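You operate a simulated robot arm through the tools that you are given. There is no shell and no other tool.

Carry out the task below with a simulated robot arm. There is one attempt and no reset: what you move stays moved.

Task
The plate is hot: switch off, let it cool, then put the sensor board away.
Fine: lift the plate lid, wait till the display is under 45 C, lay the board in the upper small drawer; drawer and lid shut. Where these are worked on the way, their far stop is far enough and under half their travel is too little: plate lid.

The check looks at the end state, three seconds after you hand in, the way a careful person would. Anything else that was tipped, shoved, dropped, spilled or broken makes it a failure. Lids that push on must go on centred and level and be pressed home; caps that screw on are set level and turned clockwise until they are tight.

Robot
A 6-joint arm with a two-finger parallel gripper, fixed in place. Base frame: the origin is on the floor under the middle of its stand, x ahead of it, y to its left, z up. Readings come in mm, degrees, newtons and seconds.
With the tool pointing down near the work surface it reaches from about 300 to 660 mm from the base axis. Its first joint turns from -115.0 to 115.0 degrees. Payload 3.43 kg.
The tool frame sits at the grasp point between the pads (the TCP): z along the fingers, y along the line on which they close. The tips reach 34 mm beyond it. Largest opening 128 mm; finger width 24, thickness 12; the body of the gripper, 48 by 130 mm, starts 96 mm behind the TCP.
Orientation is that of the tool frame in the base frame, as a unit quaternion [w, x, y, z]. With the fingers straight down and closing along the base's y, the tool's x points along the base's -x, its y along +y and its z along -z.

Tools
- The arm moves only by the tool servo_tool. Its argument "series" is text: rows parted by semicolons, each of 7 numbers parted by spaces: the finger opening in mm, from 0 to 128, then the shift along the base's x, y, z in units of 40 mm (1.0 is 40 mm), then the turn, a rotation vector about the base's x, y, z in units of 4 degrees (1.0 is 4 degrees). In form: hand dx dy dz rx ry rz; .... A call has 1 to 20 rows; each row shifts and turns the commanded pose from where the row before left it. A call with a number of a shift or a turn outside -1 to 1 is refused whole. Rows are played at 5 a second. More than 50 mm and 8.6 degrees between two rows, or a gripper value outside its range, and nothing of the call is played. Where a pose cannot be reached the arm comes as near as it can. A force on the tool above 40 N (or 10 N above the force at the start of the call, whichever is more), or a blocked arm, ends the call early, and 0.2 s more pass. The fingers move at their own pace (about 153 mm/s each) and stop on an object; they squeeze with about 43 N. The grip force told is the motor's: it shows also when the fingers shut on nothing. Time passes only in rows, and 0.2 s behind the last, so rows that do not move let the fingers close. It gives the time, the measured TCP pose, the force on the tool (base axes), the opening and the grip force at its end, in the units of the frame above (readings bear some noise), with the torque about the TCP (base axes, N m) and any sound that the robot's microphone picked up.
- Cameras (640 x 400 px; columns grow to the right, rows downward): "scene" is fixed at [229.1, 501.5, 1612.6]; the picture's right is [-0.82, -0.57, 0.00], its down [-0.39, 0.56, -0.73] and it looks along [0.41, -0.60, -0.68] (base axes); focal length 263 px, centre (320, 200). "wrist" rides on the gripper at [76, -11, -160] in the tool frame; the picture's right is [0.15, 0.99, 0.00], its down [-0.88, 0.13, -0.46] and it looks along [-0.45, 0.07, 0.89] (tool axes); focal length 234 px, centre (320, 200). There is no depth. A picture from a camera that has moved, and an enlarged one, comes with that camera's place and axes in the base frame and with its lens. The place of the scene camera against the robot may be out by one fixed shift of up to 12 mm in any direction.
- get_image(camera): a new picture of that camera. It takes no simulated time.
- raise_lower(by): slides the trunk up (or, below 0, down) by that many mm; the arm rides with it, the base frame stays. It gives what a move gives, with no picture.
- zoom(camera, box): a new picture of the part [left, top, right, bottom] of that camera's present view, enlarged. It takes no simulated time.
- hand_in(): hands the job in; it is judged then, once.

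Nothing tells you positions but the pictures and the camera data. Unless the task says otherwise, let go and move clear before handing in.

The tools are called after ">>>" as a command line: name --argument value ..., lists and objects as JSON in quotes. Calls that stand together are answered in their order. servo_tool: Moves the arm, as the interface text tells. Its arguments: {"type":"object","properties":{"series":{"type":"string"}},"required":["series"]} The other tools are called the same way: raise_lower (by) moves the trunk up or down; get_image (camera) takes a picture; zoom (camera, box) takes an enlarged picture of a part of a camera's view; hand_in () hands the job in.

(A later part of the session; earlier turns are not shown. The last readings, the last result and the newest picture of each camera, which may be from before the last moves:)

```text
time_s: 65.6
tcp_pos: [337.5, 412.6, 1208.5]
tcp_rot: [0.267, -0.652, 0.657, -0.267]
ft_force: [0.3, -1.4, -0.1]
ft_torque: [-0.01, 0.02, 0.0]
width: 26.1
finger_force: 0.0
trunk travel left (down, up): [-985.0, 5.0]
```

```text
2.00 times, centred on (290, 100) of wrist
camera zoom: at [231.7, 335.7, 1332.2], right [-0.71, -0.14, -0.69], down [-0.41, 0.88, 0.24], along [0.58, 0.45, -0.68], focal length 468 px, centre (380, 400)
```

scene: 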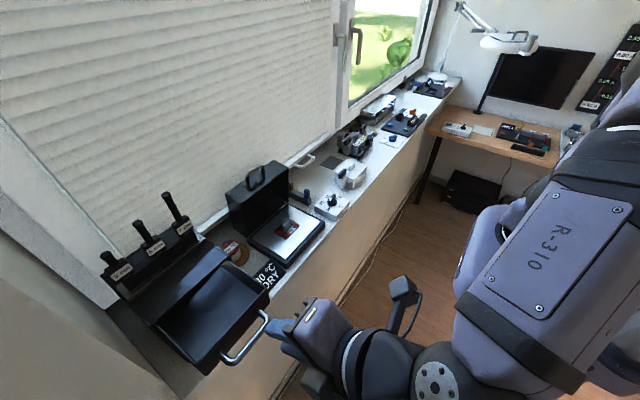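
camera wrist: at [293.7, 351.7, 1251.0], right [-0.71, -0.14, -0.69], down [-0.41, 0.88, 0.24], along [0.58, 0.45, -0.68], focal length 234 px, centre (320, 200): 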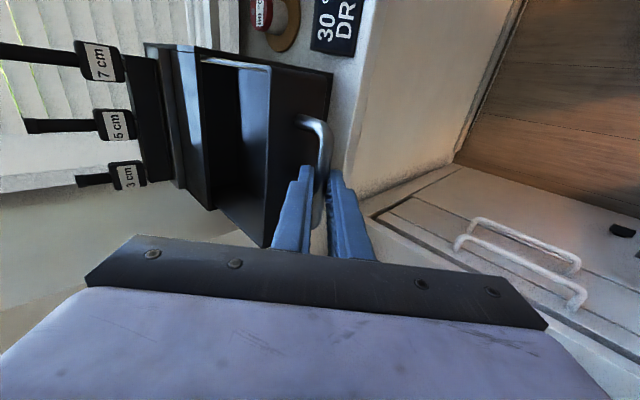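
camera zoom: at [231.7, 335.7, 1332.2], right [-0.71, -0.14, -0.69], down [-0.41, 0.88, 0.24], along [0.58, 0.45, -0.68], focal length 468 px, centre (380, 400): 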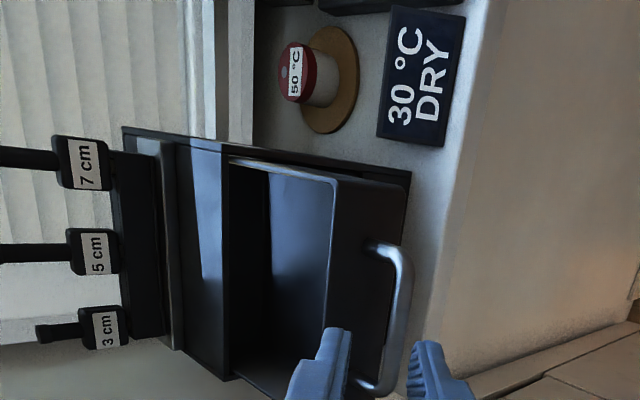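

The drawer is open and empty. Now I'll level the tool and move over the plate to look at the board.

>>> servo_tool --series "40 0.3 -0.9 0.2 0 1 0;40 0.3 -0.9 0.2 0 1 0;40 0.55 -0.86 0 0 1 0;40 0.55 -0.86 0 0 1 0;40 0.55 -0.86 0 0 1 0;40 0.55 -0.86 0 0 1 0;40 0.55 -0.86 0 0 1 0;40 0.55 -0.86 0 0 1 0;40 0.55 -0.86 0 0 1 0;40 0.55 -0.86 0 0 1 0;40 0.55 -0.86 0 0 1 0;40 0.55 -0.6 0 0 0.25 0;40 0.3 0 0 0 0 0;40 0 0 0 0 0 0"

>>> get_image --camera "wrist"

>>> zoom --camera "wrist" --box '[220, 60, 420, 200]'

>>> zoom --camera "scene" --box '[225, 150, 345, 280]'

```text
time_s: 68.6
tcp_pos: [590.7, 7.7, 1223.5]
tcp_rot: [-0.005, -0.704, 0.71, 0.003]
ft_force: [0.2, 0.1, 0.1]
ft_torque: [0.03, 0.0, 0.0]
width: 39.8
finger_force: 0.0
trunk travel left (down, up): [-985.0, 5.0]
```

```text
taken
camera wrist: at [602.9, -69.7, 1383.9], right [-0.99, -0.14, 0.01], down [-0.12, 0.88, 0.46], along [-0.07, 0.45, -0.89], focal length 234 px, centre (320, 200)
```

wrist: 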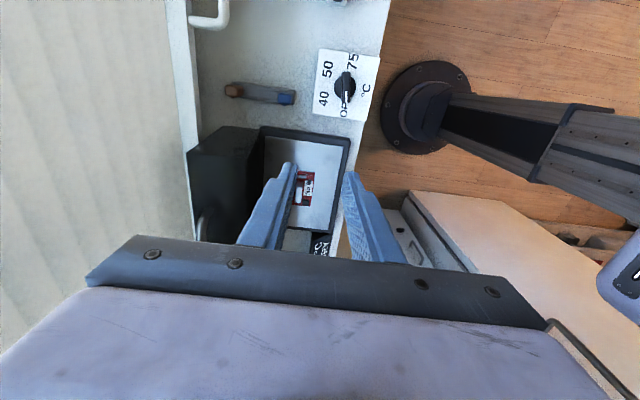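

```text
2.86 times, centred on (320, 130) of wrist
camera zoom: at [602.9, -69.7, 1383.9], right [-0.99, -0.14, 0.01], down [-0.12, 0.88, 0.46], along [-0.07, 0.45, -0.89], focal length 669 px, centre (320, 400)
```

zoom: 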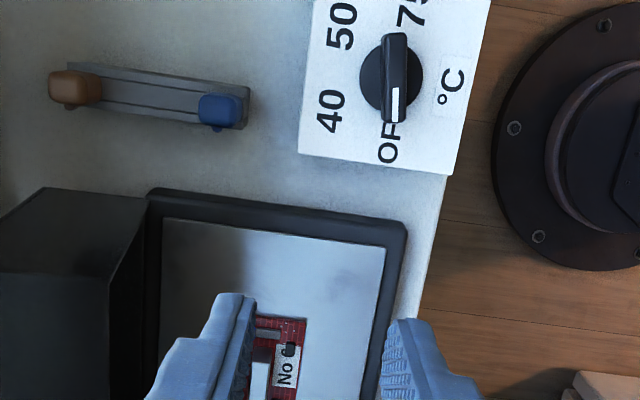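

```text
3.08 times, centred on (285, 215) of scene
camera zoom: at [229.1, 501.5, 1612.6], right [-0.82, -0.57, 0.0], down [-0.39, 0.56, -0.73], along [0.41, -0.6, -0.68], focal length 809 px, centre (428, 154)
```

zoom: 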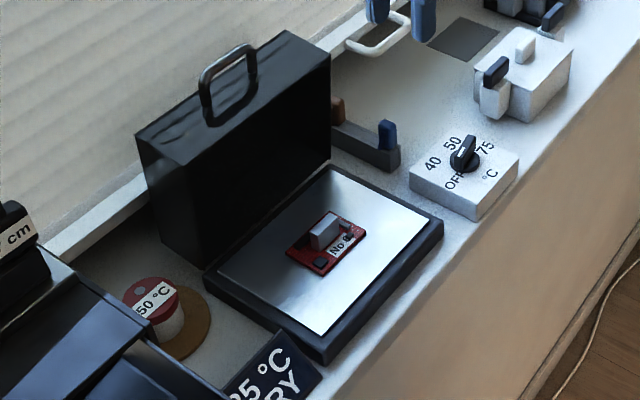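

The dial pointer reads OFF. I'll shift over the board with wider fingers to see how it lies.

>>> servo_tool --series "110 0 0.9 -0.3 0 0 0;110 0 0.9 -0.3 0 0 0;110 0 0.2 0 0 0 0;110 0 0 0 0 0 0"

>>> zoom --camera "wrist" --box '[220, 60, 420, 200]'

>>> zoom --camera "wrist" --box '[280, 110, 370, 180]'

>>> zoom --camera "scene" --box '[265, 200, 325, 250]'

```text
time_s: 69.6
tcp_pos: [593.1, 86.3, 1201.8]
tcp_rot: [-0.004, -0.705, 0.71, 0.003]
ft_force: [-0.6, -0.2, -0.3]
ft_torque: [0.0, -0.02, -0.01]
width: 110.0
finger_force: 0.0
trunk travel left (down, up): [-985.0, 5.0]
```

```text
2.86 times, centred on (320, 130) of wrist
camera zoom: at [604.2, 9.8, 1361.6], right [-0.99, -0.14, 0.01], down [-0.12, 0.88, 0.46], along [-0.07, 0.45, -0.89], focal length 669 px, centre (320, 400)
```

zoom: 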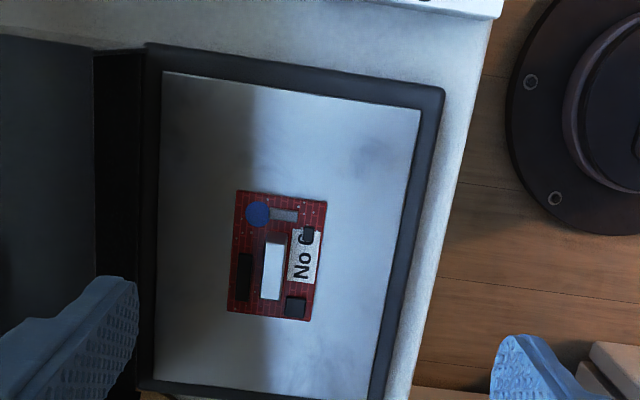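

```text
5.71 times, centred on (325, 145) of wrist
camera zoom: at [604.2, 9.8, 1361.6], right [-0.99, -0.14, 0.01], down [-0.12, 0.88, 0.46], along [-0.07, 0.45, -0.89], focal length 1338 px, centre (291, 514)
```

zoom: 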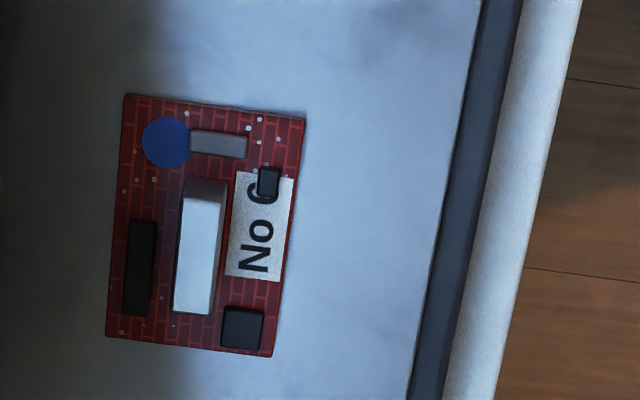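

```text
8.00 times, centred on (295, 225) of scene
camera zoom: at [229.1, 501.5, 1612.6], right [-0.82, -0.57, 0.0], down [-0.39, 0.56, -0.73], along [0.41, -0.6, -0.68], focal length 2102 px, centre (520, 0)
```

zoom: 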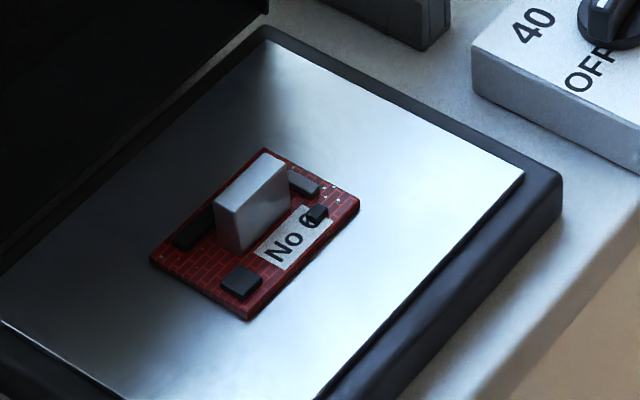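

The board is about 53 × 73 mm, carrying a gray grip block (11 × 30 mm, long along y) near (612, 116), its top near z 1005. With the lid standing close behind, I'll yaw the gripper so its body is narrow in x and grip the block by its ends along y.

>>> servo_tool --series "80 0.1 0.15 0 0 0 -1;80 0.1 0.15 0 0 0 -1;80 0.1 0.15 0 0 0 -1;80 0.1 0.15 0 0 0 -1;80 0.1 0.15 0 0 0 -1;80 0 0 0 0 0 -1;80 0 0 0 0 0 -1;80 0 0 0 0 0 -1;80 0 0 0 0 0 -1;80 0 0 0 0 0 -1;80 0 0 0 0 0 -1;80 0 0 0 0 0 -1;80 0 0 0 0 0 -1;80 0 0 0 0 0 -1;80 0 0 0 0 0 -1;80 0 0 0 0 0 -1;80 0 0 0 0 0 -1;80 0 0 0 0 0 -1;80 0 0 0 0 0 -1;80 0 0 0 0 0 -1"

>>> servo_tool --series "80 0 0 0 0 0 -1;80 0 0 0 0 0 -1;80 0 0 0 0 0 -0.6;80 0 0 0 0 0 0"

>>> get_image --camera "wrist"

>>> zoom --camera "wrist" --box '[240, 90, 400, 210]'

>>> zoom --camera "scene" --box '[200, 110, 360, 280]'

```text
time_s: 73.8
tcp_pos: [611.7, 115.2, 1199.6]
tcp_rot: [-0.001, -0.082, 0.997, 0.005]
ft_force: [0.0, -0.1, -0.3]
ft_torque: [-0.01, 0.04, 0.01]
width: 80.1
finger_force: 0.1
trunk travel left (down, up): [-985.0, 5.0]
```

```text
time_s: 74.8
tcp_pos: [611.8, 115.0, 1199.8]
tcp_rot: [-0.001, 0.008, 1.0, 0.005]
ft_force: [-0.1, 0.4, -0.4]
ft_torque: [0.0, -0.01, 0.02]
width: 80.0
finger_force: 0.0
trunk travel left (down, up): [-985.0, 5.0]
```

```text
taken
camera wrist: at [535.4, 102.7, 1359.7], right [-0.13, 0.99, 0.01], down [0.88, 0.11, 0.46], along [0.45, 0.07, -0.89], focal length 234 px, centre (320, 200)
```

wrist: 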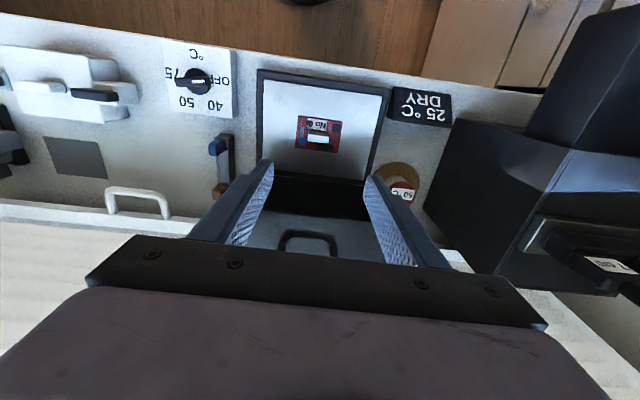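

```text
3.33 times, centred on (320, 150) of wrist
camera zoom: at [535.4, 102.7, 1359.7], right [-0.13, 0.99, 0.01], down [0.88, 0.11, 0.46], along [0.45, 0.07, -0.89], focal length 781 px, centre (320, 367)
```

zoom: 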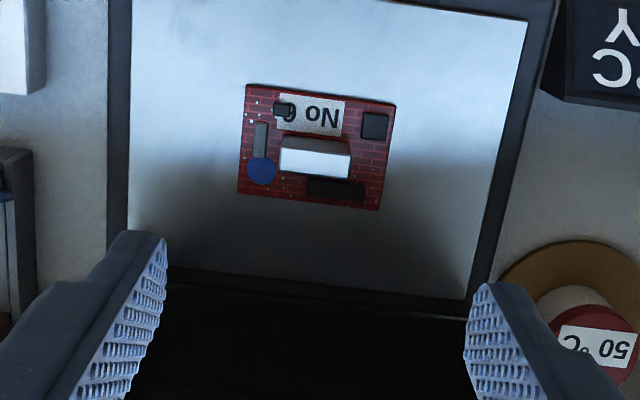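

```text
2.35 times, centred on (280, 195) of scene
camera zoom: at [229.1, 501.5, 1612.6], right [-0.82, -0.57, 0.0], down [-0.39, 0.56, -0.73], along [0.41, -0.6, -0.68], focal length 618 px, centre (414, 212)
```

zoom: 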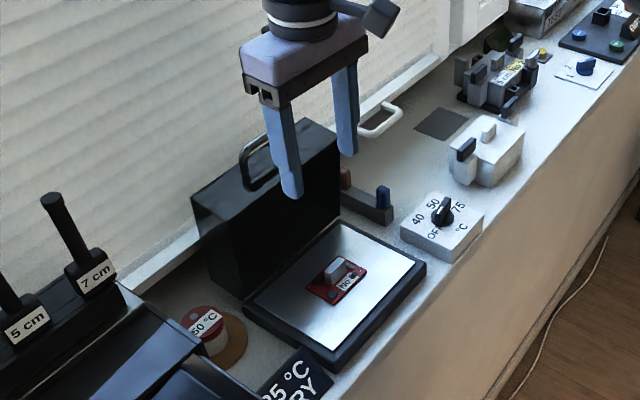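

I'm right above the block. I'll trim the small tilt and yaw errors, then descend part way and check.

>>> servo_tool --series "80 0 0 -1 -0.14 0 0.2;80 0 0 -1 0 0 0;80 0 0 -1 0 0 0;80 0 0 -0.8 0 0 0;80 0 0 0 0 0 0"

>>> get_image --camera "wrist"

>>> zoom --camera "wrist" --box '[240, 90, 400, 210]'

>>> zoom --camera "scene" --box '[240, 170, 340, 260]'

```text
time_s: 76.0
tcp_pos: [613.6, 113.4, 1048.5]
tcp_rot: [-0.001, 0.0, 1.0, 0.0]
ft_force: [-0.2, 0.6, 1.3]
ft_torque: [-0.02, -0.05, -0.01]
width: 79.9
finger_force: 0.1
trunk travel left (down, up): [-985.0, 5.0]
```

```text
taken
camera wrist: at [536.5, 101.3, 1208.3], right [-0.15, 0.99, 0.0], down [0.88, 0.13, 0.45], along [0.45, 0.07, -0.89], focal length 234 px, centre (320, 200)
```

wrist: 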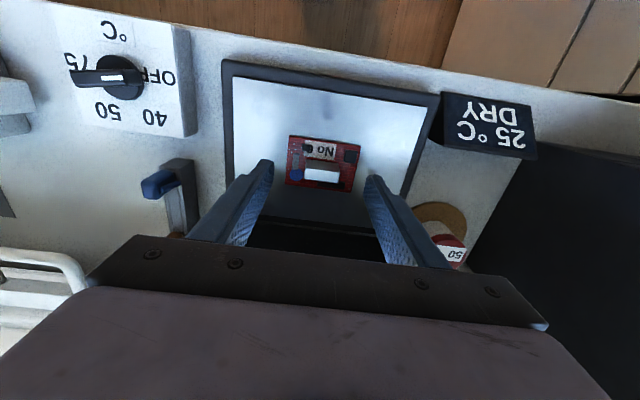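

```text
3.33 times, centred on (320, 150) of wrist
camera zoom: at [536.5, 101.3, 1208.3], right [-0.15, 0.99, 0.0], down [0.88, 0.13, 0.45], along [0.45, 0.07, -0.89], focal length 781 px, centre (320, 367)
```

zoom: 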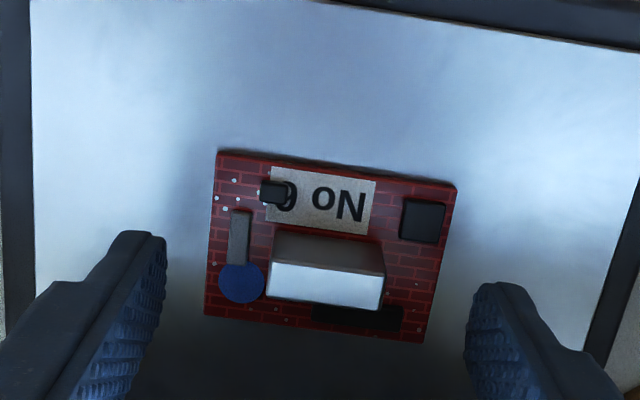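

```text
4.44 times, centred on (290, 215) of scene
camera zoom: at [229.1, 501.5, 1612.6], right [-0.82, -0.57, 0.0], down [-0.39, 0.56, -0.73], along [0.41, -0.6, -0.68], focal length 1168 px, centre (453, 133)
```

zoom: 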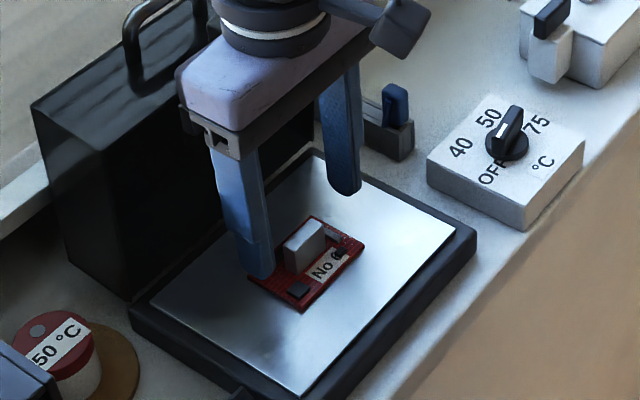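

The block is centred within 2 mm. I'll go down so the tips are about 11 mm above the board and close on the block.

>>> servo_tool --series "80 0.02 0.04 -0.35 0 0 0;80 0 0 -0.36 0 0 0;80 0 0 0 0 0 0"

>>> servo_tool --series "40 0 0 0 0 0 0;20 0 0 0 0 0 0;0 0 0 0 0 0 0;0 0 0 0 0 0 0"

>>> zoom --camera "wrist" --box '[240, 90, 400, 210]'

>>> zoom --camera "scene" --box '[250, 180, 330, 260]'

```text
time_s: 76.8
tcp_pos: [612.0, 116.3, 1019.9]
tcp_rot: [0.0, 0.0, 1.0, 0.0]
ft_force: [0.6, 0.2, -1.2]
ft_torque: [0.03, 0.0, 0.0]
width: 80.0
finger_force: 0.2
trunk travel left (down, up): [-985.0, 5.0]
```

```text
time_s: 77.8
tcp_pos: [612.1, 116.2, 1017.7]
tcp_rot: [-0.001, -0.001, 1.0, 0.001]
ft_force: [-0.1, 0.0, -0.9]
ft_torque: [-0.01, 0.04, 0.0]
width: 30.7
finger_force: 42.8
trunk travel left (down, up): [-985.0, 5.0]
```

```text
3.33 times, centred on (320, 150) of wrist
camera zoom: at [536.1, 104.0, 1179.8], right [-0.15, 0.99, 0.0], down [0.88, 0.13, 0.45], along [0.45, 0.07, -0.89], focal length 781 px, centre (320, 367)
```

zoom: 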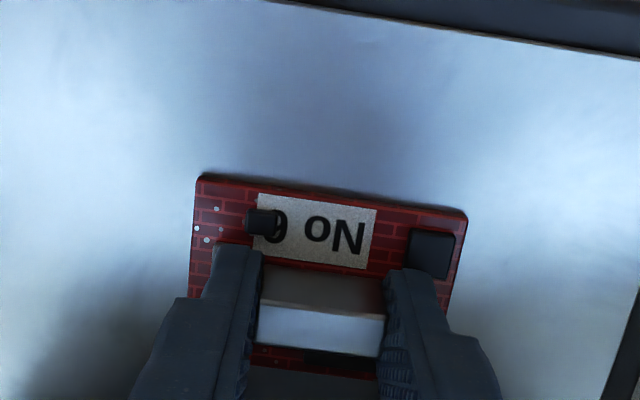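

```text
5.00 times, centred on (290, 220) of scene
camera zoom: at [229.1, 501.5, 1612.6], right [-0.82, -0.57, 0.0], down [-0.39, 0.56, -0.73], along [0.41, -0.6, -0.68], focal length 1314 px, centre (470, 100)
```

zoom: 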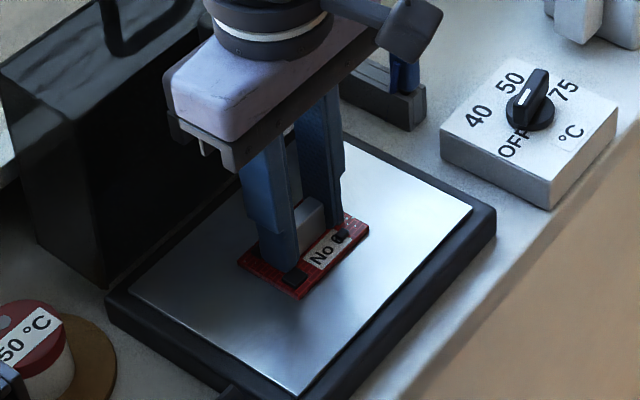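

The block is gripped (30.7 mm) and the display shows 25 °C. I'll lift straight up, slowly at first.

>>> servo_tool --series "0 0 0 0.2 0 0 0;0 0 0 0.3 0 0 0;0 0 0 0.6 0 0 0;0 0 0 1 0 0 0;0 0 0 1 0 0 0;0 0 0 1 0 0 0;0 0 0 1 0 0 0;0 0 0 0.4 0 0 0;0 0 0 0 0 0 0"

>>> get_image --camera "wrist"

>>> get_image --camera "scene"

```text
time_s: 79.8
tcp_pos: [609.4, 115.4, 1238.6]
tcp_rot: [-0.002, 0.0, 1.0, 0.0]
ft_force: [-0.2, -0.4, -0.3]
ft_torque: [-0.03, -0.01, 0.0]
width: 30.9
finger_force: 43.0
trunk travel left (down, up): [-985.0, 5.0]
```

```text
taken
camera wrist: at [534.9, 103.3, 1399.4], right [-0.15, 0.99, 0.0], down [0.88, 0.13, 0.45], along [0.45, 0.07, -0.89], focal length 234 px, centre (320, 200)
```

wrist: 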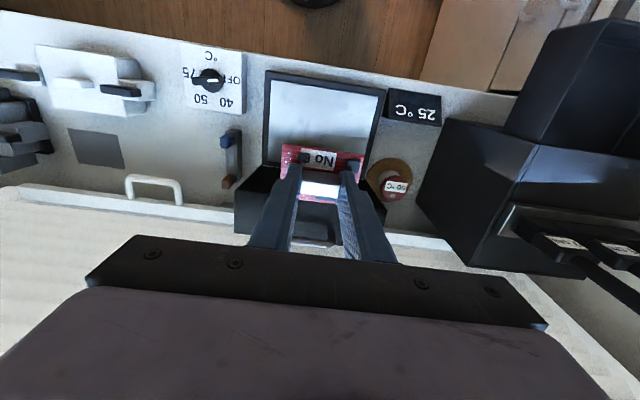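

```text
taken
```

scene: 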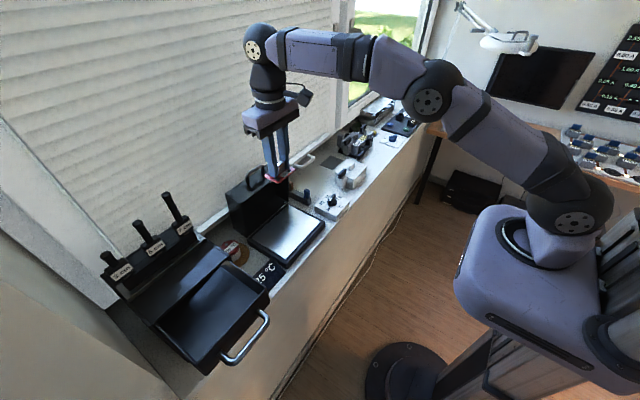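

The board is held level. I'll move it across to above the open drawer.

>>> servo_tool --series "0 -1 0 0 0 0 0;0 -1 0.3 0 0 0 0;0 -0.8 0.6 0 0 0 0;0 -0.3 1 0 0 0 0;0 0 1 0 0 0 0;0 0 1 0 0 0 0;0 0 1 0 0 0 0;0 0 1 -0.2 0 0 0;0 0 0.8 -0.2 0 0 0;0 0 0 0 0 0 0"

>>> get_image --camera "wrist"

>>> zoom --camera "scene" --box '[80, 170, 300, 380]'

```text
time_s: 82.0
tcp_pos: [488.6, 384.6, 1222.9]
tcp_rot: [-0.001, 0.0, 1.0, 0.0]
ft_force: [1.0, 0.3, -0.4]
ft_torque: [0.01, -0.01, 0.03]
width: 30.3
finger_force: 42.3
trunk travel left (down, up): [-985.0, 5.0]
```

```text
taken
camera wrist: at [412.4, 373.2, 1383.0], right [-0.15, 0.99, 0.0], down [0.88, 0.13, 0.45], along [0.45, 0.07, -0.89], focal length 234 px, centre (320, 200)
```

wrist: 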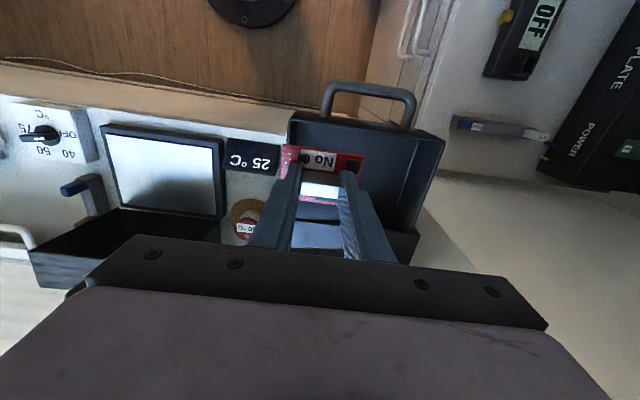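

```text
1.90 times, centred on (190, 275) of scene
camera zoom: at [229.1, 501.5, 1612.6], right [-0.82, -0.57, 0.0], down [-0.39, 0.56, -0.73], along [0.41, -0.6, -0.68], focal length 501 px, centre (568, 57)
```

zoom: 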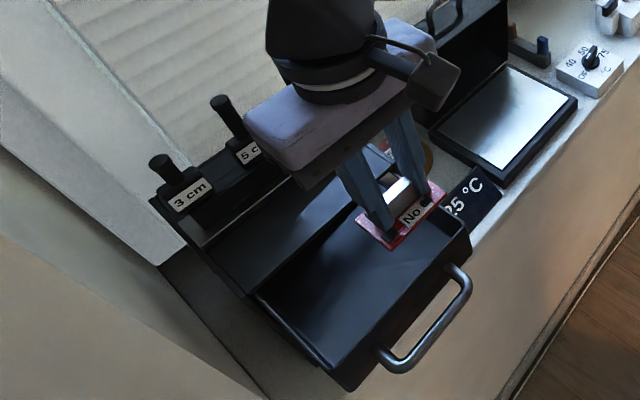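

I'm above the drawer, whose interior I measure as x ≈ 455–560, y ≈ 355–499. I'll shift to about (494, 412) and begin lowering.

>>> servo_tool --series "0 0.12 0.35 -0.4 0 0 0;0 0 0.35 -0.4 0 0 0;0 0 0 -0.3 0 0 0;0 0 0 0 0 0 0"

>>> get_image --camera "wrist"

>>> zoom --camera "scene" --box '[110, 210, 270, 360]'

```text
time_s: 83.0
tcp_pos: [484.1, 406.6, 1174.5]
tcp_rot: [-0.003, 0.0, 1.0, -0.001]
ft_force: [0.0, 0.1, 0.7]
ft_torque: [-0.02, 0.0, 0.0]
width: 30.8
finger_force: 43.3
out of reach, approached as far as the arm can: row 1, 2
trunk travel left (down, up): [-985.0, 5.0]
```

```text
taken
camera wrist: at [408.5, 395.0, 1335.6], right [-0.15, 0.99, 0.0], down [0.88, 0.13, 0.45], along [0.45, 0.06, -0.89], focal length 234 px, centre (320, 200)
```

wrist: 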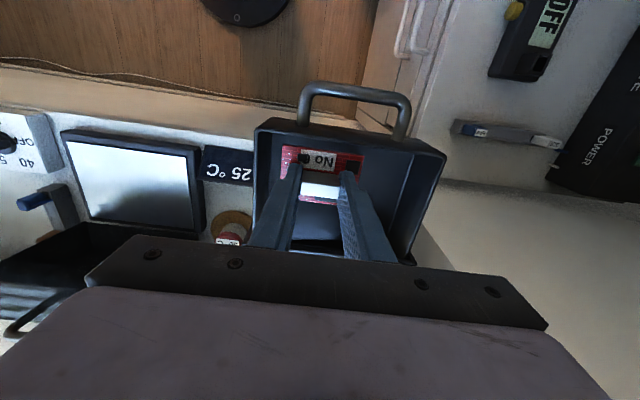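

```text
2.67 times, centred on (190, 285) of scene
camera zoom: at [229.1, 501.5, 1612.6], right [-0.82, -0.57, 0.0], down [-0.39, 0.56, -0.73], along [0.41, -0.6, -0.68], focal length 701 px, centre (667, -27)
```

zoom: 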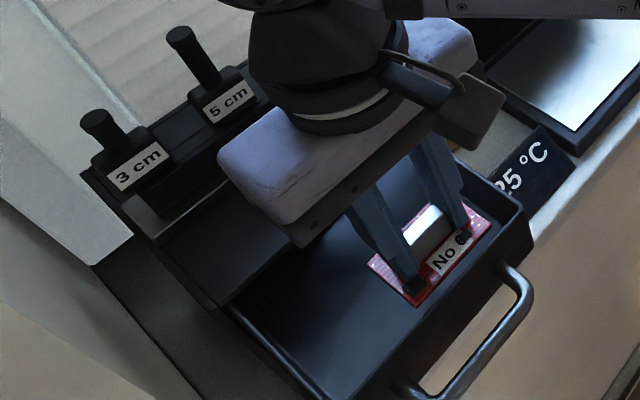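

>>> zoom --camera "wrist" --box '[240, 80, 460, 230]'

```text
2.67 times, centred on (350, 155) of wrist
camera zoom: at [408.5, 395.0, 1335.6], right [-0.15, 0.99, 0.0], down [0.88, 0.13, 0.45], along [0.45, 0.06, -0.89], focal length 624 px, centre (240, 320)
```

zoom: 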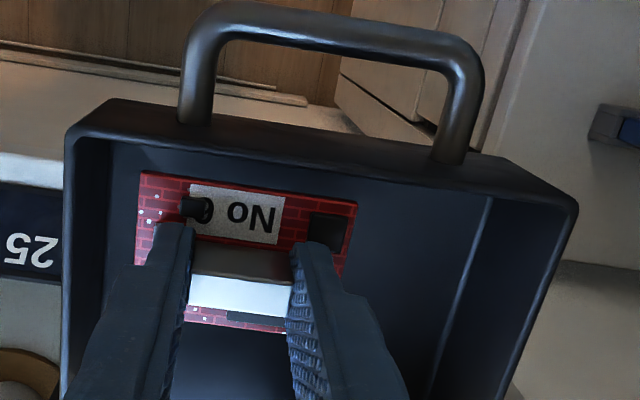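

The board is inside the drawer outline with clearance on every side. I'll lower it gently until it touches the floor.

>>> servo_tool --series "0 0 0 -0.25 0 0 0;0 0 0 -0.25 0 0 0;0 0 0 0 0 0 0"

>>> servo_tool --series "0 0 0 -0.15 0 0 0;0 0 0 0 0 0 0"

>>> zoom --camera "wrist" --box '[240, 80, 460, 230]'

>>> zoom --camera "scene" --box '[150, 220, 270, 350]'

```text
time_s: 83.8
tcp_pos: [487.6, 407.4, 1157.6]
tcp_rot: [-0.001, 0.001, 1.0, -0.001]
ft_force: [0.3, 0.7, -0.5]
ft_torque: [0.0, 0.0, -0.01]
width: 30.6
finger_force: 43.3
out of reach, approached as far as the arm can: row 2
trunk travel left (down, up): [-985.0, 5.0]
```

```text
time_s: 84.4
tcp_pos: [488.8, 407.5, 1150.9]
tcp_rot: [-0.002, 0.0, 1.0, 0.0]
ft_force: [0.5, -0.1, -1.0]
ft_torque: [0.0, 0.04, -0.03]
width: 30.6
finger_force: 42.6
trunk travel left (down, up): [-985.0, 5.0]
```

```text
2.67 times, centred on (350, 155) of wrist
camera zoom: at [413.5, 396.7, 1311.6], right [-0.15, 0.99, 0.0], down [0.88, 0.13, 0.45], along [0.45, 0.06, -0.89], focal length 624 px, centre (240, 320)
```

zoom: 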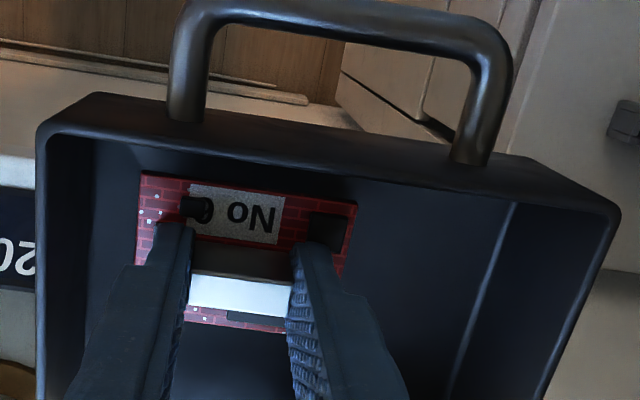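

```text
3.08 times, centred on (210, 285) of scene
camera zoom: at [229.1, 501.5, 1612.6], right [-0.82, -0.57, 0.0], down [-0.39, 0.56, -0.73], along [0.41, -0.6, -0.68], focal length 809 px, centre (658, -62)
```

zoom: 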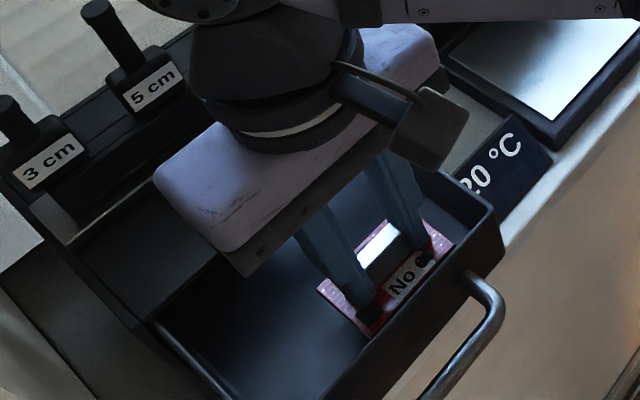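

No contact yet. I'll continue in small steps.

>>> servo_tool --series "0 0 0 -0.1 0 0 0;0 0 0 -0.1 0 0 0;0 0 0 0 0 0 0"

>>> servo_tool --series "0 0 0 -0.1 0 0 0;0 0 0 0 0 0 0"

>>> servo_tool --series "0 0 0 -0.08 0 0 0;0 0 0 0 0 0 0"

```text
time_s: 85.2
tcp_pos: [488.7, 410.5, 1144.0]
tcp_rot: [-0.002, 0.0, 1.0, 0.0]
ft_force: [0.7, 0.5, 0.0]
ft_torque: [-0.03, -0.02, -0.02]
width: 30.7
finger_force: 42.9
trunk travel left (down, up): [-985.0, 5.0]
```

```text
time_s: 85.8
tcp_pos: [489.0, 410.0, 1140.2]
tcp_rot: [-0.002, -0.001, 1.0, -0.001]
ft_force: [-0.8, -0.1, -0.6]
ft_torque: [0.02, -0.01, -0.01]
width: 30.7
finger_force: 43.5
out of reach, approached as far as the arm can: row 1
trunk travel left (down, up): [-985.0, 5.0]
```

```text
time_s: 86.4
tcp_pos: [491.3, 410.2, 1137.7]
tcp_rot: [-0.002, 0.0, 1.0, -0.001]
ft_force: [0.1, -0.3, -0.9]
ft_torque: [-0.01, 0.04, 0.01]
width: 30.5
finger_force: 42.9
trunk travel left (down, up): [-985.0, 5.0]
```

>>> servo_tool --series "0 -0.05 0 -0.08 0 0 0;0 0 0 0 0 0 0"

>>> servo_tool --series "0 -0.05 0 -0.08 0 0 0;0 0 0 0 0 0 0"

>>> zoom --camera "wrist" --box '[240, 80, 460, 230]'

```text
time_s: 87.0
tcp_pos: [489.4, 411.5, 1135.6]
tcp_rot: [-0.003, 0.0, 1.0, -0.001]
ft_force: [0.5, 0.3, -0.8]
ft_torque: [0.0, 0.02, 0.01]
width: 30.8
finger_force: 43.1
trunk travel left (down, up): [-985.0, 5.0]
```

```text
time_s: 87.6
tcp_pos: [488.5, 411.8, 1130.9]
tcp_rot: [-0.002, 0.0, 1.0, -0.001]
ft_force: [-0.6, -0.4, -0.4]
ft_torque: [0.04, 0.01, -0.01]
width: 30.6
finger_force: 43.3
out of reach, approached as far as the arm can: row 1
trunk travel left (down, up): [-985.0, 5.0]
```

```text
2.67 times, centred on (350, 155) of wrist
camera zoom: at [413.5, 400.9, 1292.0], right [-0.15, 0.99, 0.0], down [0.88, 0.13, 0.45], along [0.45, 0.06, -0.89], focal length 624 px, centre (240, 320)
```

zoom: 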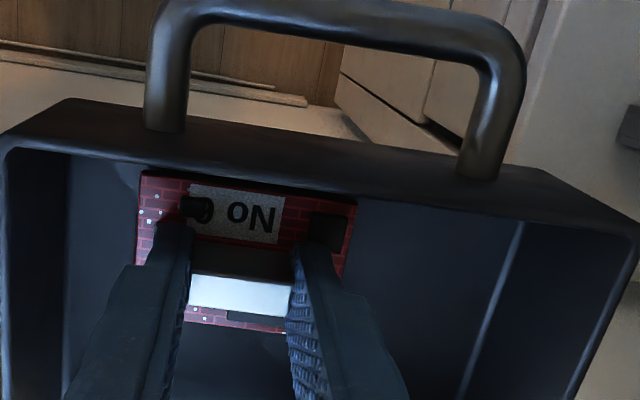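

Still no contact. I'll use the trunk to lower straight down a few millimetres at a time.

>>> raise_lower --by -4

>>> servo_tool --series "0 0 0 0 0 0 0"

```text
time_s: 88.1
tcp_pos: [489.6, 413.1, 1127.7]
tcp_rot: [-0.002, 0.0, 1.0, 0.0]
ft_force: [0.2, 0.0, -0.9]
ft_torque: [-0.03, -0.03, 0.01]
width: 30.8
finger_force: 43.0
trunk travel left (down, up): [-981.0, 9.0]
```

```text
time_s: 88.5
tcp_pos: [489.3, 411.6, 1128.1]
tcp_rot: [-0.002, -0.001, 1.0, -0.001]
ft_force: [0.4, 0.8, -0.7]
ft_torque: [0.01, 0.01, -0.02]
width: 30.6
finger_force: 43.3
trunk travel left (down, up): [-981.0, 9.0]
```

>>> raise_lower --by -3

>>> raise_lower --by -3

>>> zoom --camera "wrist" --box '[240, 80, 460, 230]'

>>> zoom --camera "scene" --box '[170, 230, 270, 340]'

```text
time_s: 89.0
tcp_pos: [489.1, 413.0, 1124.5]
tcp_rot: [-0.002, -0.001, 1.0, 0.0]
ft_force: [-0.6, 0.3, 2.1]
ft_torque: [0.08, -0.04, -0.02]
width: 30.7
finger_force: 42.8
trunk travel left (down, up): [-978.0, 12.0]
```

```text
time_s: 89.5
tcp_pos: [490.2, 412.4, 1124.2]
tcp_rot: [0.0, 0.0, 1.0, 0.0]
ft_force: [1.0, 1.1, 15.5]
ft_torque: [-0.19, 0.07, 0.02]
width: 30.8
finger_force: 42.8
trunk travel left (down, up): [-975.0, 15.0]
```

```text
2.67 times, centred on (350, 155) of wrist
camera zoom: at [412.3, 400.0, 1285.0], right [-0.15, 0.99, 0.0], down [0.88, 0.13, 0.46], along [0.45, 0.07, -0.89], focal length 624 px, centre (240, 320)
```

zoom: 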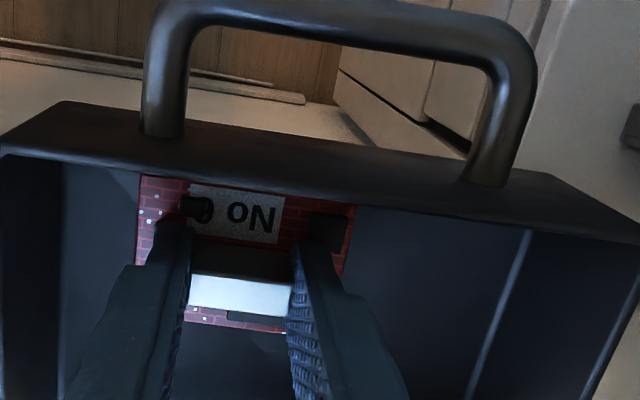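

```text
3.64 times, centred on (220, 285) of scene
camera zoom: at [229.1, 501.5, 1612.6], right [-0.82, -0.57, 0.0], down [-0.39, 0.56, -0.73], along [0.41, -0.6, -0.68], focal length 956 px, centre (684, -109)
```

zoom: 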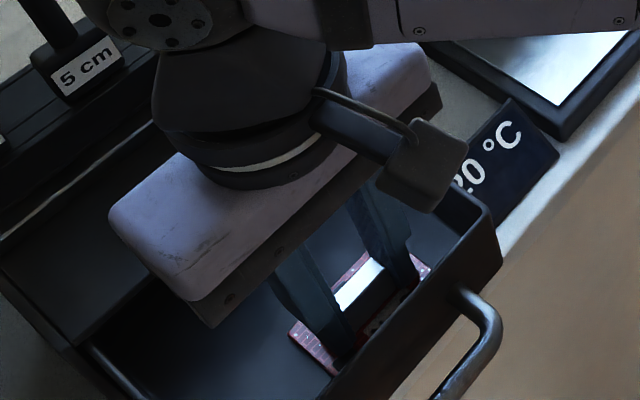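

The board rests on the drawer floor (15 N upward). I'll relieve 2 mm and open the fingers gently.

>>> raise_lower --by 2

>>> servo_tool --series "36 0 0 0 0 0 0;44 0 0 0 0 0 0;52 0 0 0 0 0 0;52 0 0 0 0 0 0"

>>> zoom --camera "wrist" --box '[240, 80, 460, 230]'

```text
time_s: 90.1
tcp_pos: [488.7, 412.9, 1124.7]
tcp_rot: [-0.001, 0.0, 1.0, 0.0]
ft_force: [1.2, 2.4, 15.0]
ft_torque: [0.08, -0.11, 0.03]
width: 30.6
finger_force: 43.4
trunk travel left (down, up): [-977.0, 13.0]
```

```text
time_s: 91.1
tcp_pos: [488.4, 409.9, 1124.2]
tcp_rot: [-0.002, 0.001, 1.0, -0.001]
ft_force: [0.9, -4.6, 15.0]
ft_torque: [-0.04, -0.06, 0.0]
width: 48.3
finger_force: 0.0
trunk travel left (down, up): [-977.0, 13.0]
```

```text
2.67 times, centred on (350, 155) of wrist
camera zoom: at [412.3, 398.8, 1285.2], right [-0.15, 0.99, 0.0], down [0.88, 0.13, 0.45], along [0.45, 0.07, -0.89], focal length 624 px, centre (240, 320)
```

zoom: 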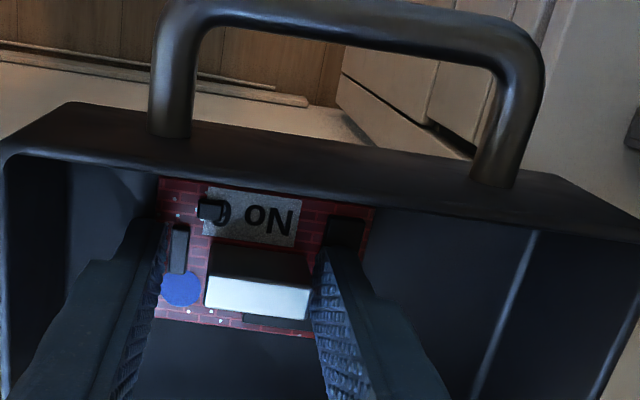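

The fingers have let go, but 15 N still presses up on the tips. I'll raise straight up with the trunk before opening further.

>>> raise_lower --by 5

>>> zoom --camera "wrist" --box '[240, 80, 460, 230]'

```text
time_s: 91.6
tcp_pos: [488.4, 412.9, 1126.4]
tcp_rot: [-0.003, 0.0, 1.0, -0.001]
ft_force: [-0.4, -0.6, 0.0]
ft_torque: [0.01, 0.0, 0.0]
width: 51.8
finger_force: 0.0
trunk travel left (down, up): [-982.0, 8.0]
```

```text
2.67 times, centred on (350, 155) of wrist
camera zoom: at [413.0, 400.9, 1287.8], right [-0.15, 0.99, 0.0], down [0.88, 0.13, 0.45], along [0.45, 0.06, -0.89], focal length 624 px, centre (240, 320)
```

zoom: 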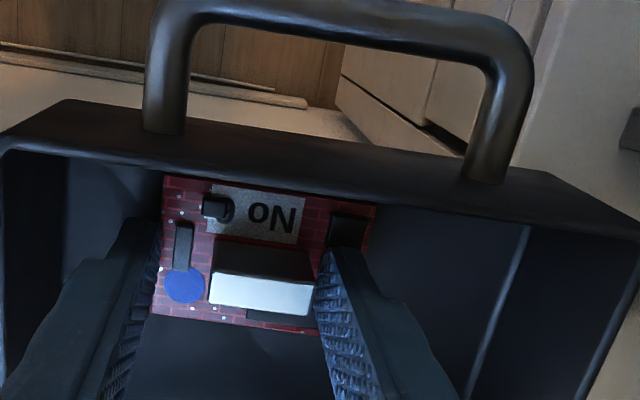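

Now free, with the board flat on the drawer floor. I'll go straight up and clear.

>>> servo_tool --series "52 0 0 0.2 0 0 0;60 0 0 0.3 0 0 0;60 0 0 0.6 0 0 0;60 0 0 1 0 0 0;60 -0.3 0 0.8 0 0 0;60 -0.8 0 0 0 0 0;60 0 0 0 0 0 0"

>>> get_image --camera "wrist"

>>> zoom --camera "scene" --box '[80, 190, 300, 380]'

```text
time_s: 93.2
tcp_pos: [436.6, 404.6, 1238.8]
tcp_rot: [-0.003, 0.001, 1.0, -0.001]
ft_force: [-0.6, -0.2, -0.9]
ft_torque: [-0.01, 0.04, -0.02]
width: 60.1
finger_force: 0.1
out of reach, approached as far as the arm can: row 3, 4
trunk travel left (down, up): [-982.0, 8.0]
```

```text
taken
camera wrist: at [361.0, 392.4, 1399.5], right [-0.15, 0.99, 0.0], down [0.88, 0.13, 0.45], along [0.45, 0.06, -0.89], focal length 234 px, centre (320, 200)
```

wrist: 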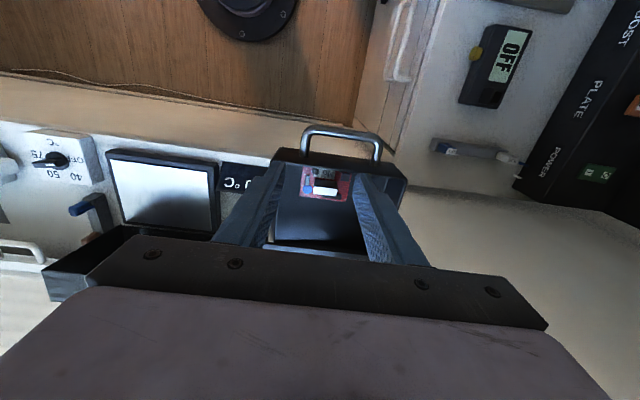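

```text
2.11 times, centred on (190, 285) of scene
camera zoom: at [229.1, 501.5, 1612.6], right [-0.82, -0.57, 0.0], down [-0.39, 0.56, -0.73], along [0.41, -0.6, -0.68], focal length 553 px, centre (594, 21)
```

zoom: 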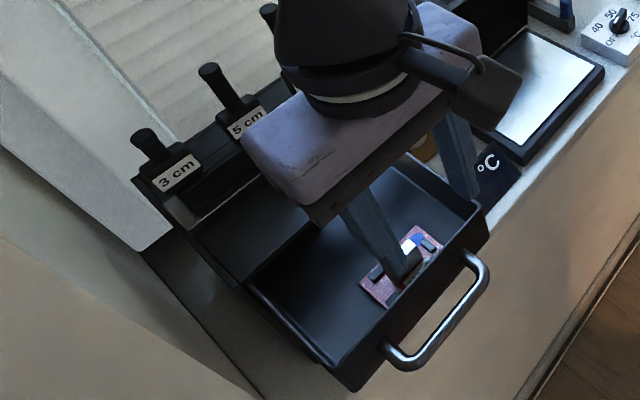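

The board lies in the drawer. To shut it I'll take the same handle grip as before, so I'm yawing and pitching the tool back to that pose.

>>> servo_tool --series "60 -0.2 0.03 0 0 0 1;60 -0.2 0.03 0 0 0 1;60 -0.2 0.03 0 0 0 1;60 -0.2 0.03 0 0 0 1;60 -0.2 0.03 0 0 0 1;60 -0.2 0.03 0 0 0 1;60 -0.2 0.03 0 0 0 1;60 -0.2 0.03 0 0 0 1;60 -0.2 0.03 0 0 0 1;60 -0.2 0.03 0 0 0 1;60 0 0.03 0 0 0 1;60 0 0.03 0 0 0 1;60 0 0.03 0 0 0 1;60 0 0.03 0 0 0 1;60 0 0.03 0 0 0 1;60 0 0.03 0 0 0 1;60 0 0.03 0 0 0 1;60 0 0.03 0 0 0 1;60 0 0.03 0 0 0 1;60 0 0 0 0 0 1"

>>> servo_tool --series "60 0 0 0 0 0 1;60 0 0 0 0 0 1;60 0 0 0 0 0 0.5;60 0 0 0 0 -1 0;60 0 0 0 0 -1 0;60 0 0 0 0 -1 0;60 0 0 0 0 -1 0;60 0 0 0 0 -1 0;60 0 0 0 0 -1 0;26 0 0 0 0 -1 0;26 0 0 0 0 -1 0;26 0 0 0 0 -1 0;26 0 0 0 0 -1 0;26 0 0 0 0 -1 0;26 0 0 0 0 -0.25 0;26 0 0 0 0 0 0"

>>> get_image --camera "wrist"

>>> get_image --camera "scene"

```text
time_s: 97.4
tcp_pos: [354.2, 424.7, 1239.3]
tcp_rot: [-0.001, -0.643, 0.766, -0.002]
ft_force: [0.1, -0.4, -0.1]
ft_torque: [0.0, 0.0, 0.0]
width: 60.0
finger_force: 0.1
trunk travel left (down, up): [-982.0, 8.0]
```

```text
time_s: 100.8
tcp_pos: [354.7, 425.6, 1240.5]
tcp_rot: [0.271, -0.652, 0.654, -0.272]
ft_force: [0.1, -0.3, 0.2]
ft_torque: [-0.02, 0.01, 0.03]
width: 26.2
finger_force: 0.0
trunk travel left (down, up): [-982.0, 8.0]
```

```text
taken
camera wrist: at [248.0, 349.2, 1362.2], right [-0.7, -0.15, -0.7], down [-0.41, 0.88, 0.23], along [0.59, 0.45, -0.68], focal length 234 px, centre (320, 200)
```

wrist: 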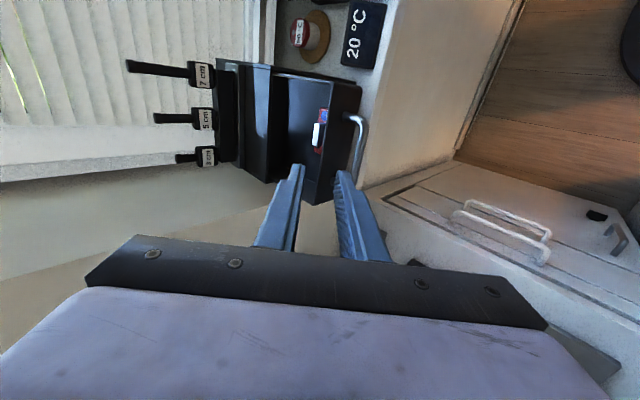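

```text
taken
```

scene: 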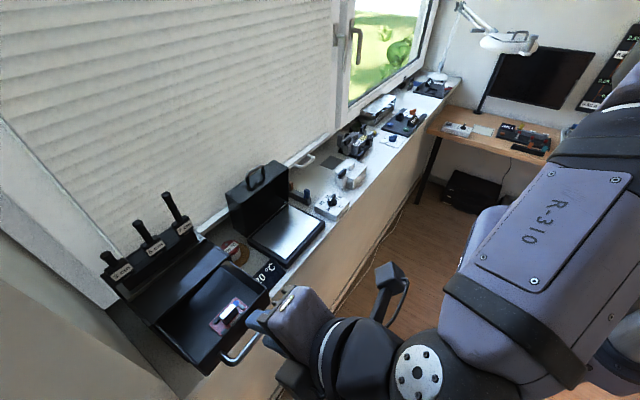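

I'll go to the pre-grasp point in front of the handle, then check the alignment and the board.

>>> servo_tool --series "26 0 0.07 -0.85 0 0 0;26 0 0 -0.85 0 0 0;26 0 0 0 0 0 0"

>>> zoom --camera "wrist" --box '[250, 60, 410, 210]'

>>> zoom --camera "scene" --box '[140, 220, 300, 380]'

```text
time_s: 101.6
tcp_pos: [355.1, 426.5, 1171.4]
tcp_rot: [0.27, -0.652, 0.654, -0.272]
ft_force: [0.0, 0.0, 0.5]
ft_torque: [0.01, 0.03, -0.04]
width: 26.1
finger_force: 0.1
trunk travel left (down, up): [-982.0, 8.0]
```

```text
2.67 times, centred on (330, 135) of wrist
camera zoom: at [248.8, 351.2, 1293.2], right [-0.7, -0.15, -0.7], down [-0.41, 0.88, 0.23], along [0.59, 0.45, -0.68], focal length 624 px, centre (293, 373)
```

zoom: 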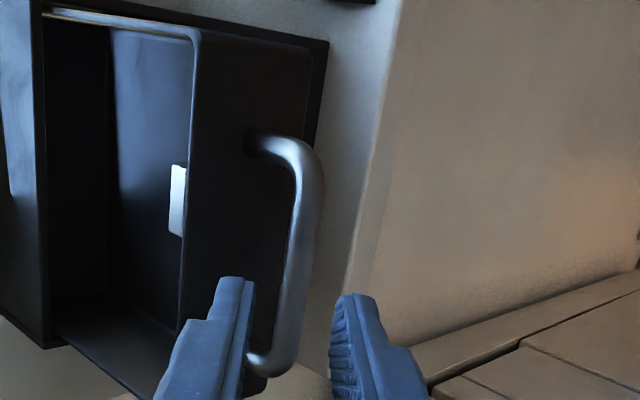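

```text
2.50 times, centred on (220, 300) of scene
camera zoom: at [229.1, 501.5, 1612.6], right [-0.82, -0.57, 0.0], down [-0.39, 0.56, -0.73], along [0.41, -0.6, -0.68], focal length 657 px, centre (570, -50)
```

zoom: 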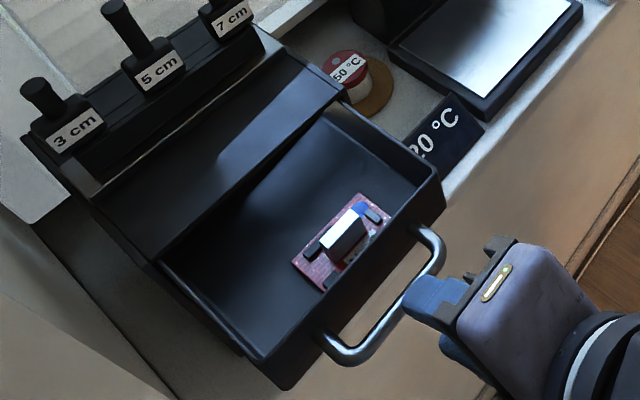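

The bar is centred. I'll advance 60 mm along the tool axis and close.

>>> servo_tool --series "26 0.35 0.02 -0.35 0 0 0;26 0.35 0.02 -0.35 0 0 0;26 0.33 0 -0.35 0 0 0;26 0 0 0 0 0 0"

>>> zoom --camera "wrist" --box '[250, 60, 410, 210]'

```text
time_s: 102.6
tcp_pos: [396.3, 430.6, 1130.6]
tcp_rot: [0.271, -0.651, 0.654, -0.273]
ft_force: [0.6, 0.9, 0.1]
ft_torque: [-0.02, -0.01, 0.02]
width: 26.0
finger_force: 0.0
trunk travel left (down, up): [-982.0, 8.0]
```

```text
2.67 times, centred on (330, 135) of wrist
camera zoom: at [290.4, 354.4, 1252.8], right [-0.7, -0.15, -0.7], down [-0.41, 0.88, 0.23], along [0.59, 0.45, -0.68], focal length 624 px, centre (293, 373)
```

zoom: 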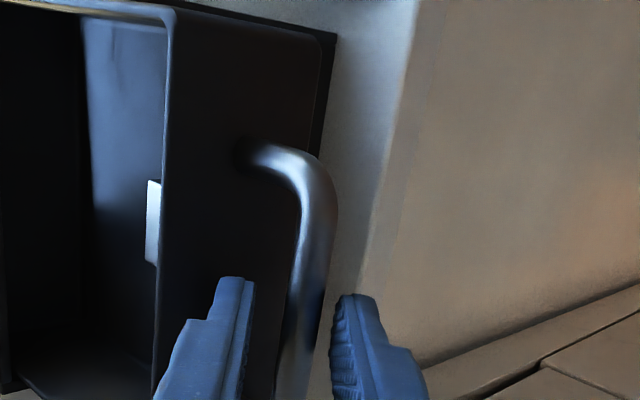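

The bar is a bit close to the lower finger. I'll shift 5 mm towards it, then close.

>>> servo_tool --series "26 -0.08 -0.02 -0.09 0 0 0;26 0 0 0 0 0 0;0 0 0 0 0 0 0;0 0 0 0 0 0 0;0 0 0 0 0 0 0"

>>> zoom --camera "wrist" --box '[250, 60, 410, 210]'

```text
time_s: 103.8
tcp_pos: [393.6, 429.4, 1128.9]
tcp_rot: [0.271, -0.652, 0.654, -0.273]
ft_force: [0.6, 1.2, 11.5]
ft_torque: [-0.65, -0.23, 0.31]
width: 11.5
finger_force: 44.8
trunk travel left (down, up): [-982.0, 8.0]
```

```text
2.67 times, centred on (330, 135) of wrist
camera zoom: at [286.5, 353.5, 1250.4], right [-0.7, -0.15, -0.7], down [-0.41, 0.88, 0.23], along [0.59, 0.45, -0.67], focal length 624 px, centre (293, 373)
```

zoom: 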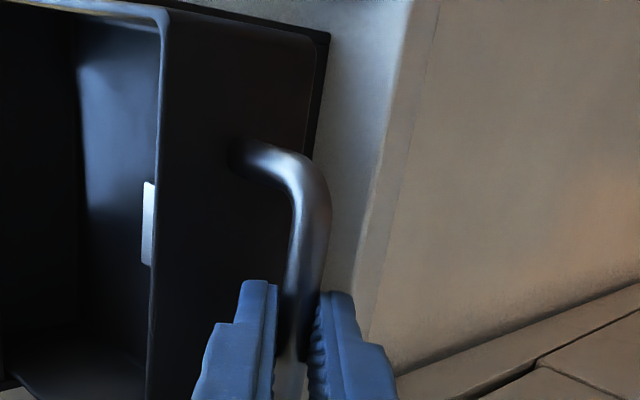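

I have the handle again. I'll push the drawer in slowly so the board doesn't slide.

>>> servo_tool --series "0 0.15 0 0.02 0 0 0;0 0.2 0 0.02 0 0 0;0 0.25 0 0 0 0 0;0 0.25 0 0 0 0 0;0 0.25 0 0 0 0 0;0 0.25 0 0 0 0 0;0 0.25 0 0 0 0 0;0 0.25 0 0 0 0 0;0 0.25 0 0 0 0 0;0 0.2 0 0 0 0 0;0 0.2 0 0 0 0 0;0 0 0 0 0 0 0"

>>> get_image --camera "wrist"

>>> zoom --camera "scene" --box '[90, 190, 290, 370]'

```text
time_s: 106.4
tcp_pos: [494.0, 430.5, 1129.7]
tcp_rot: [0.272, -0.652, 0.653, -0.273]
ft_force: [1.0, 3.2, 5.9]
ft_torque: [-0.27, -0.11, 0.57]
width: 11.4
finger_force: 45.2
trunk travel left (down, up): [-982.0, 8.0]
```

```text
taken
camera wrist: at [387.3, 353.7, 1250.6], right [-0.7, -0.15, -0.7], down [-0.41, 0.88, 0.23], along [0.59, 0.45, -0.68], focal length 234 px, centre (320, 200)
```

wrist: 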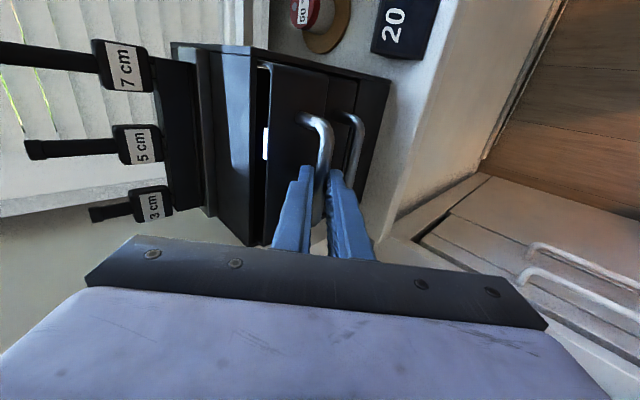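

```text
2.22 times, centred on (190, 280) of scene
camera zoom: at [229.1, 501.5, 1612.6], right [-0.82, -0.57, 0.0], down [-0.39, 0.56, -0.73], along [0.41, -0.6, -0.68], focal length 584 px, centre (609, 22)
```

zoom: 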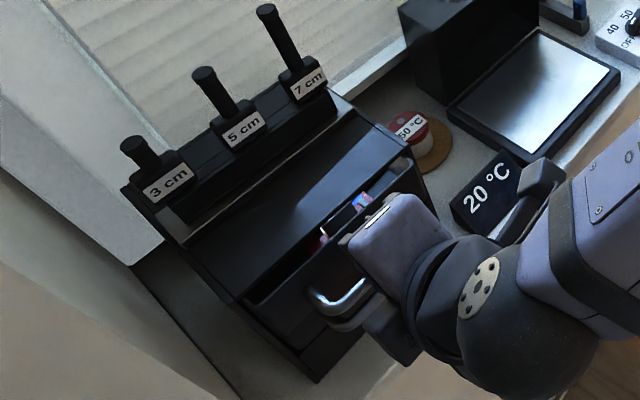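

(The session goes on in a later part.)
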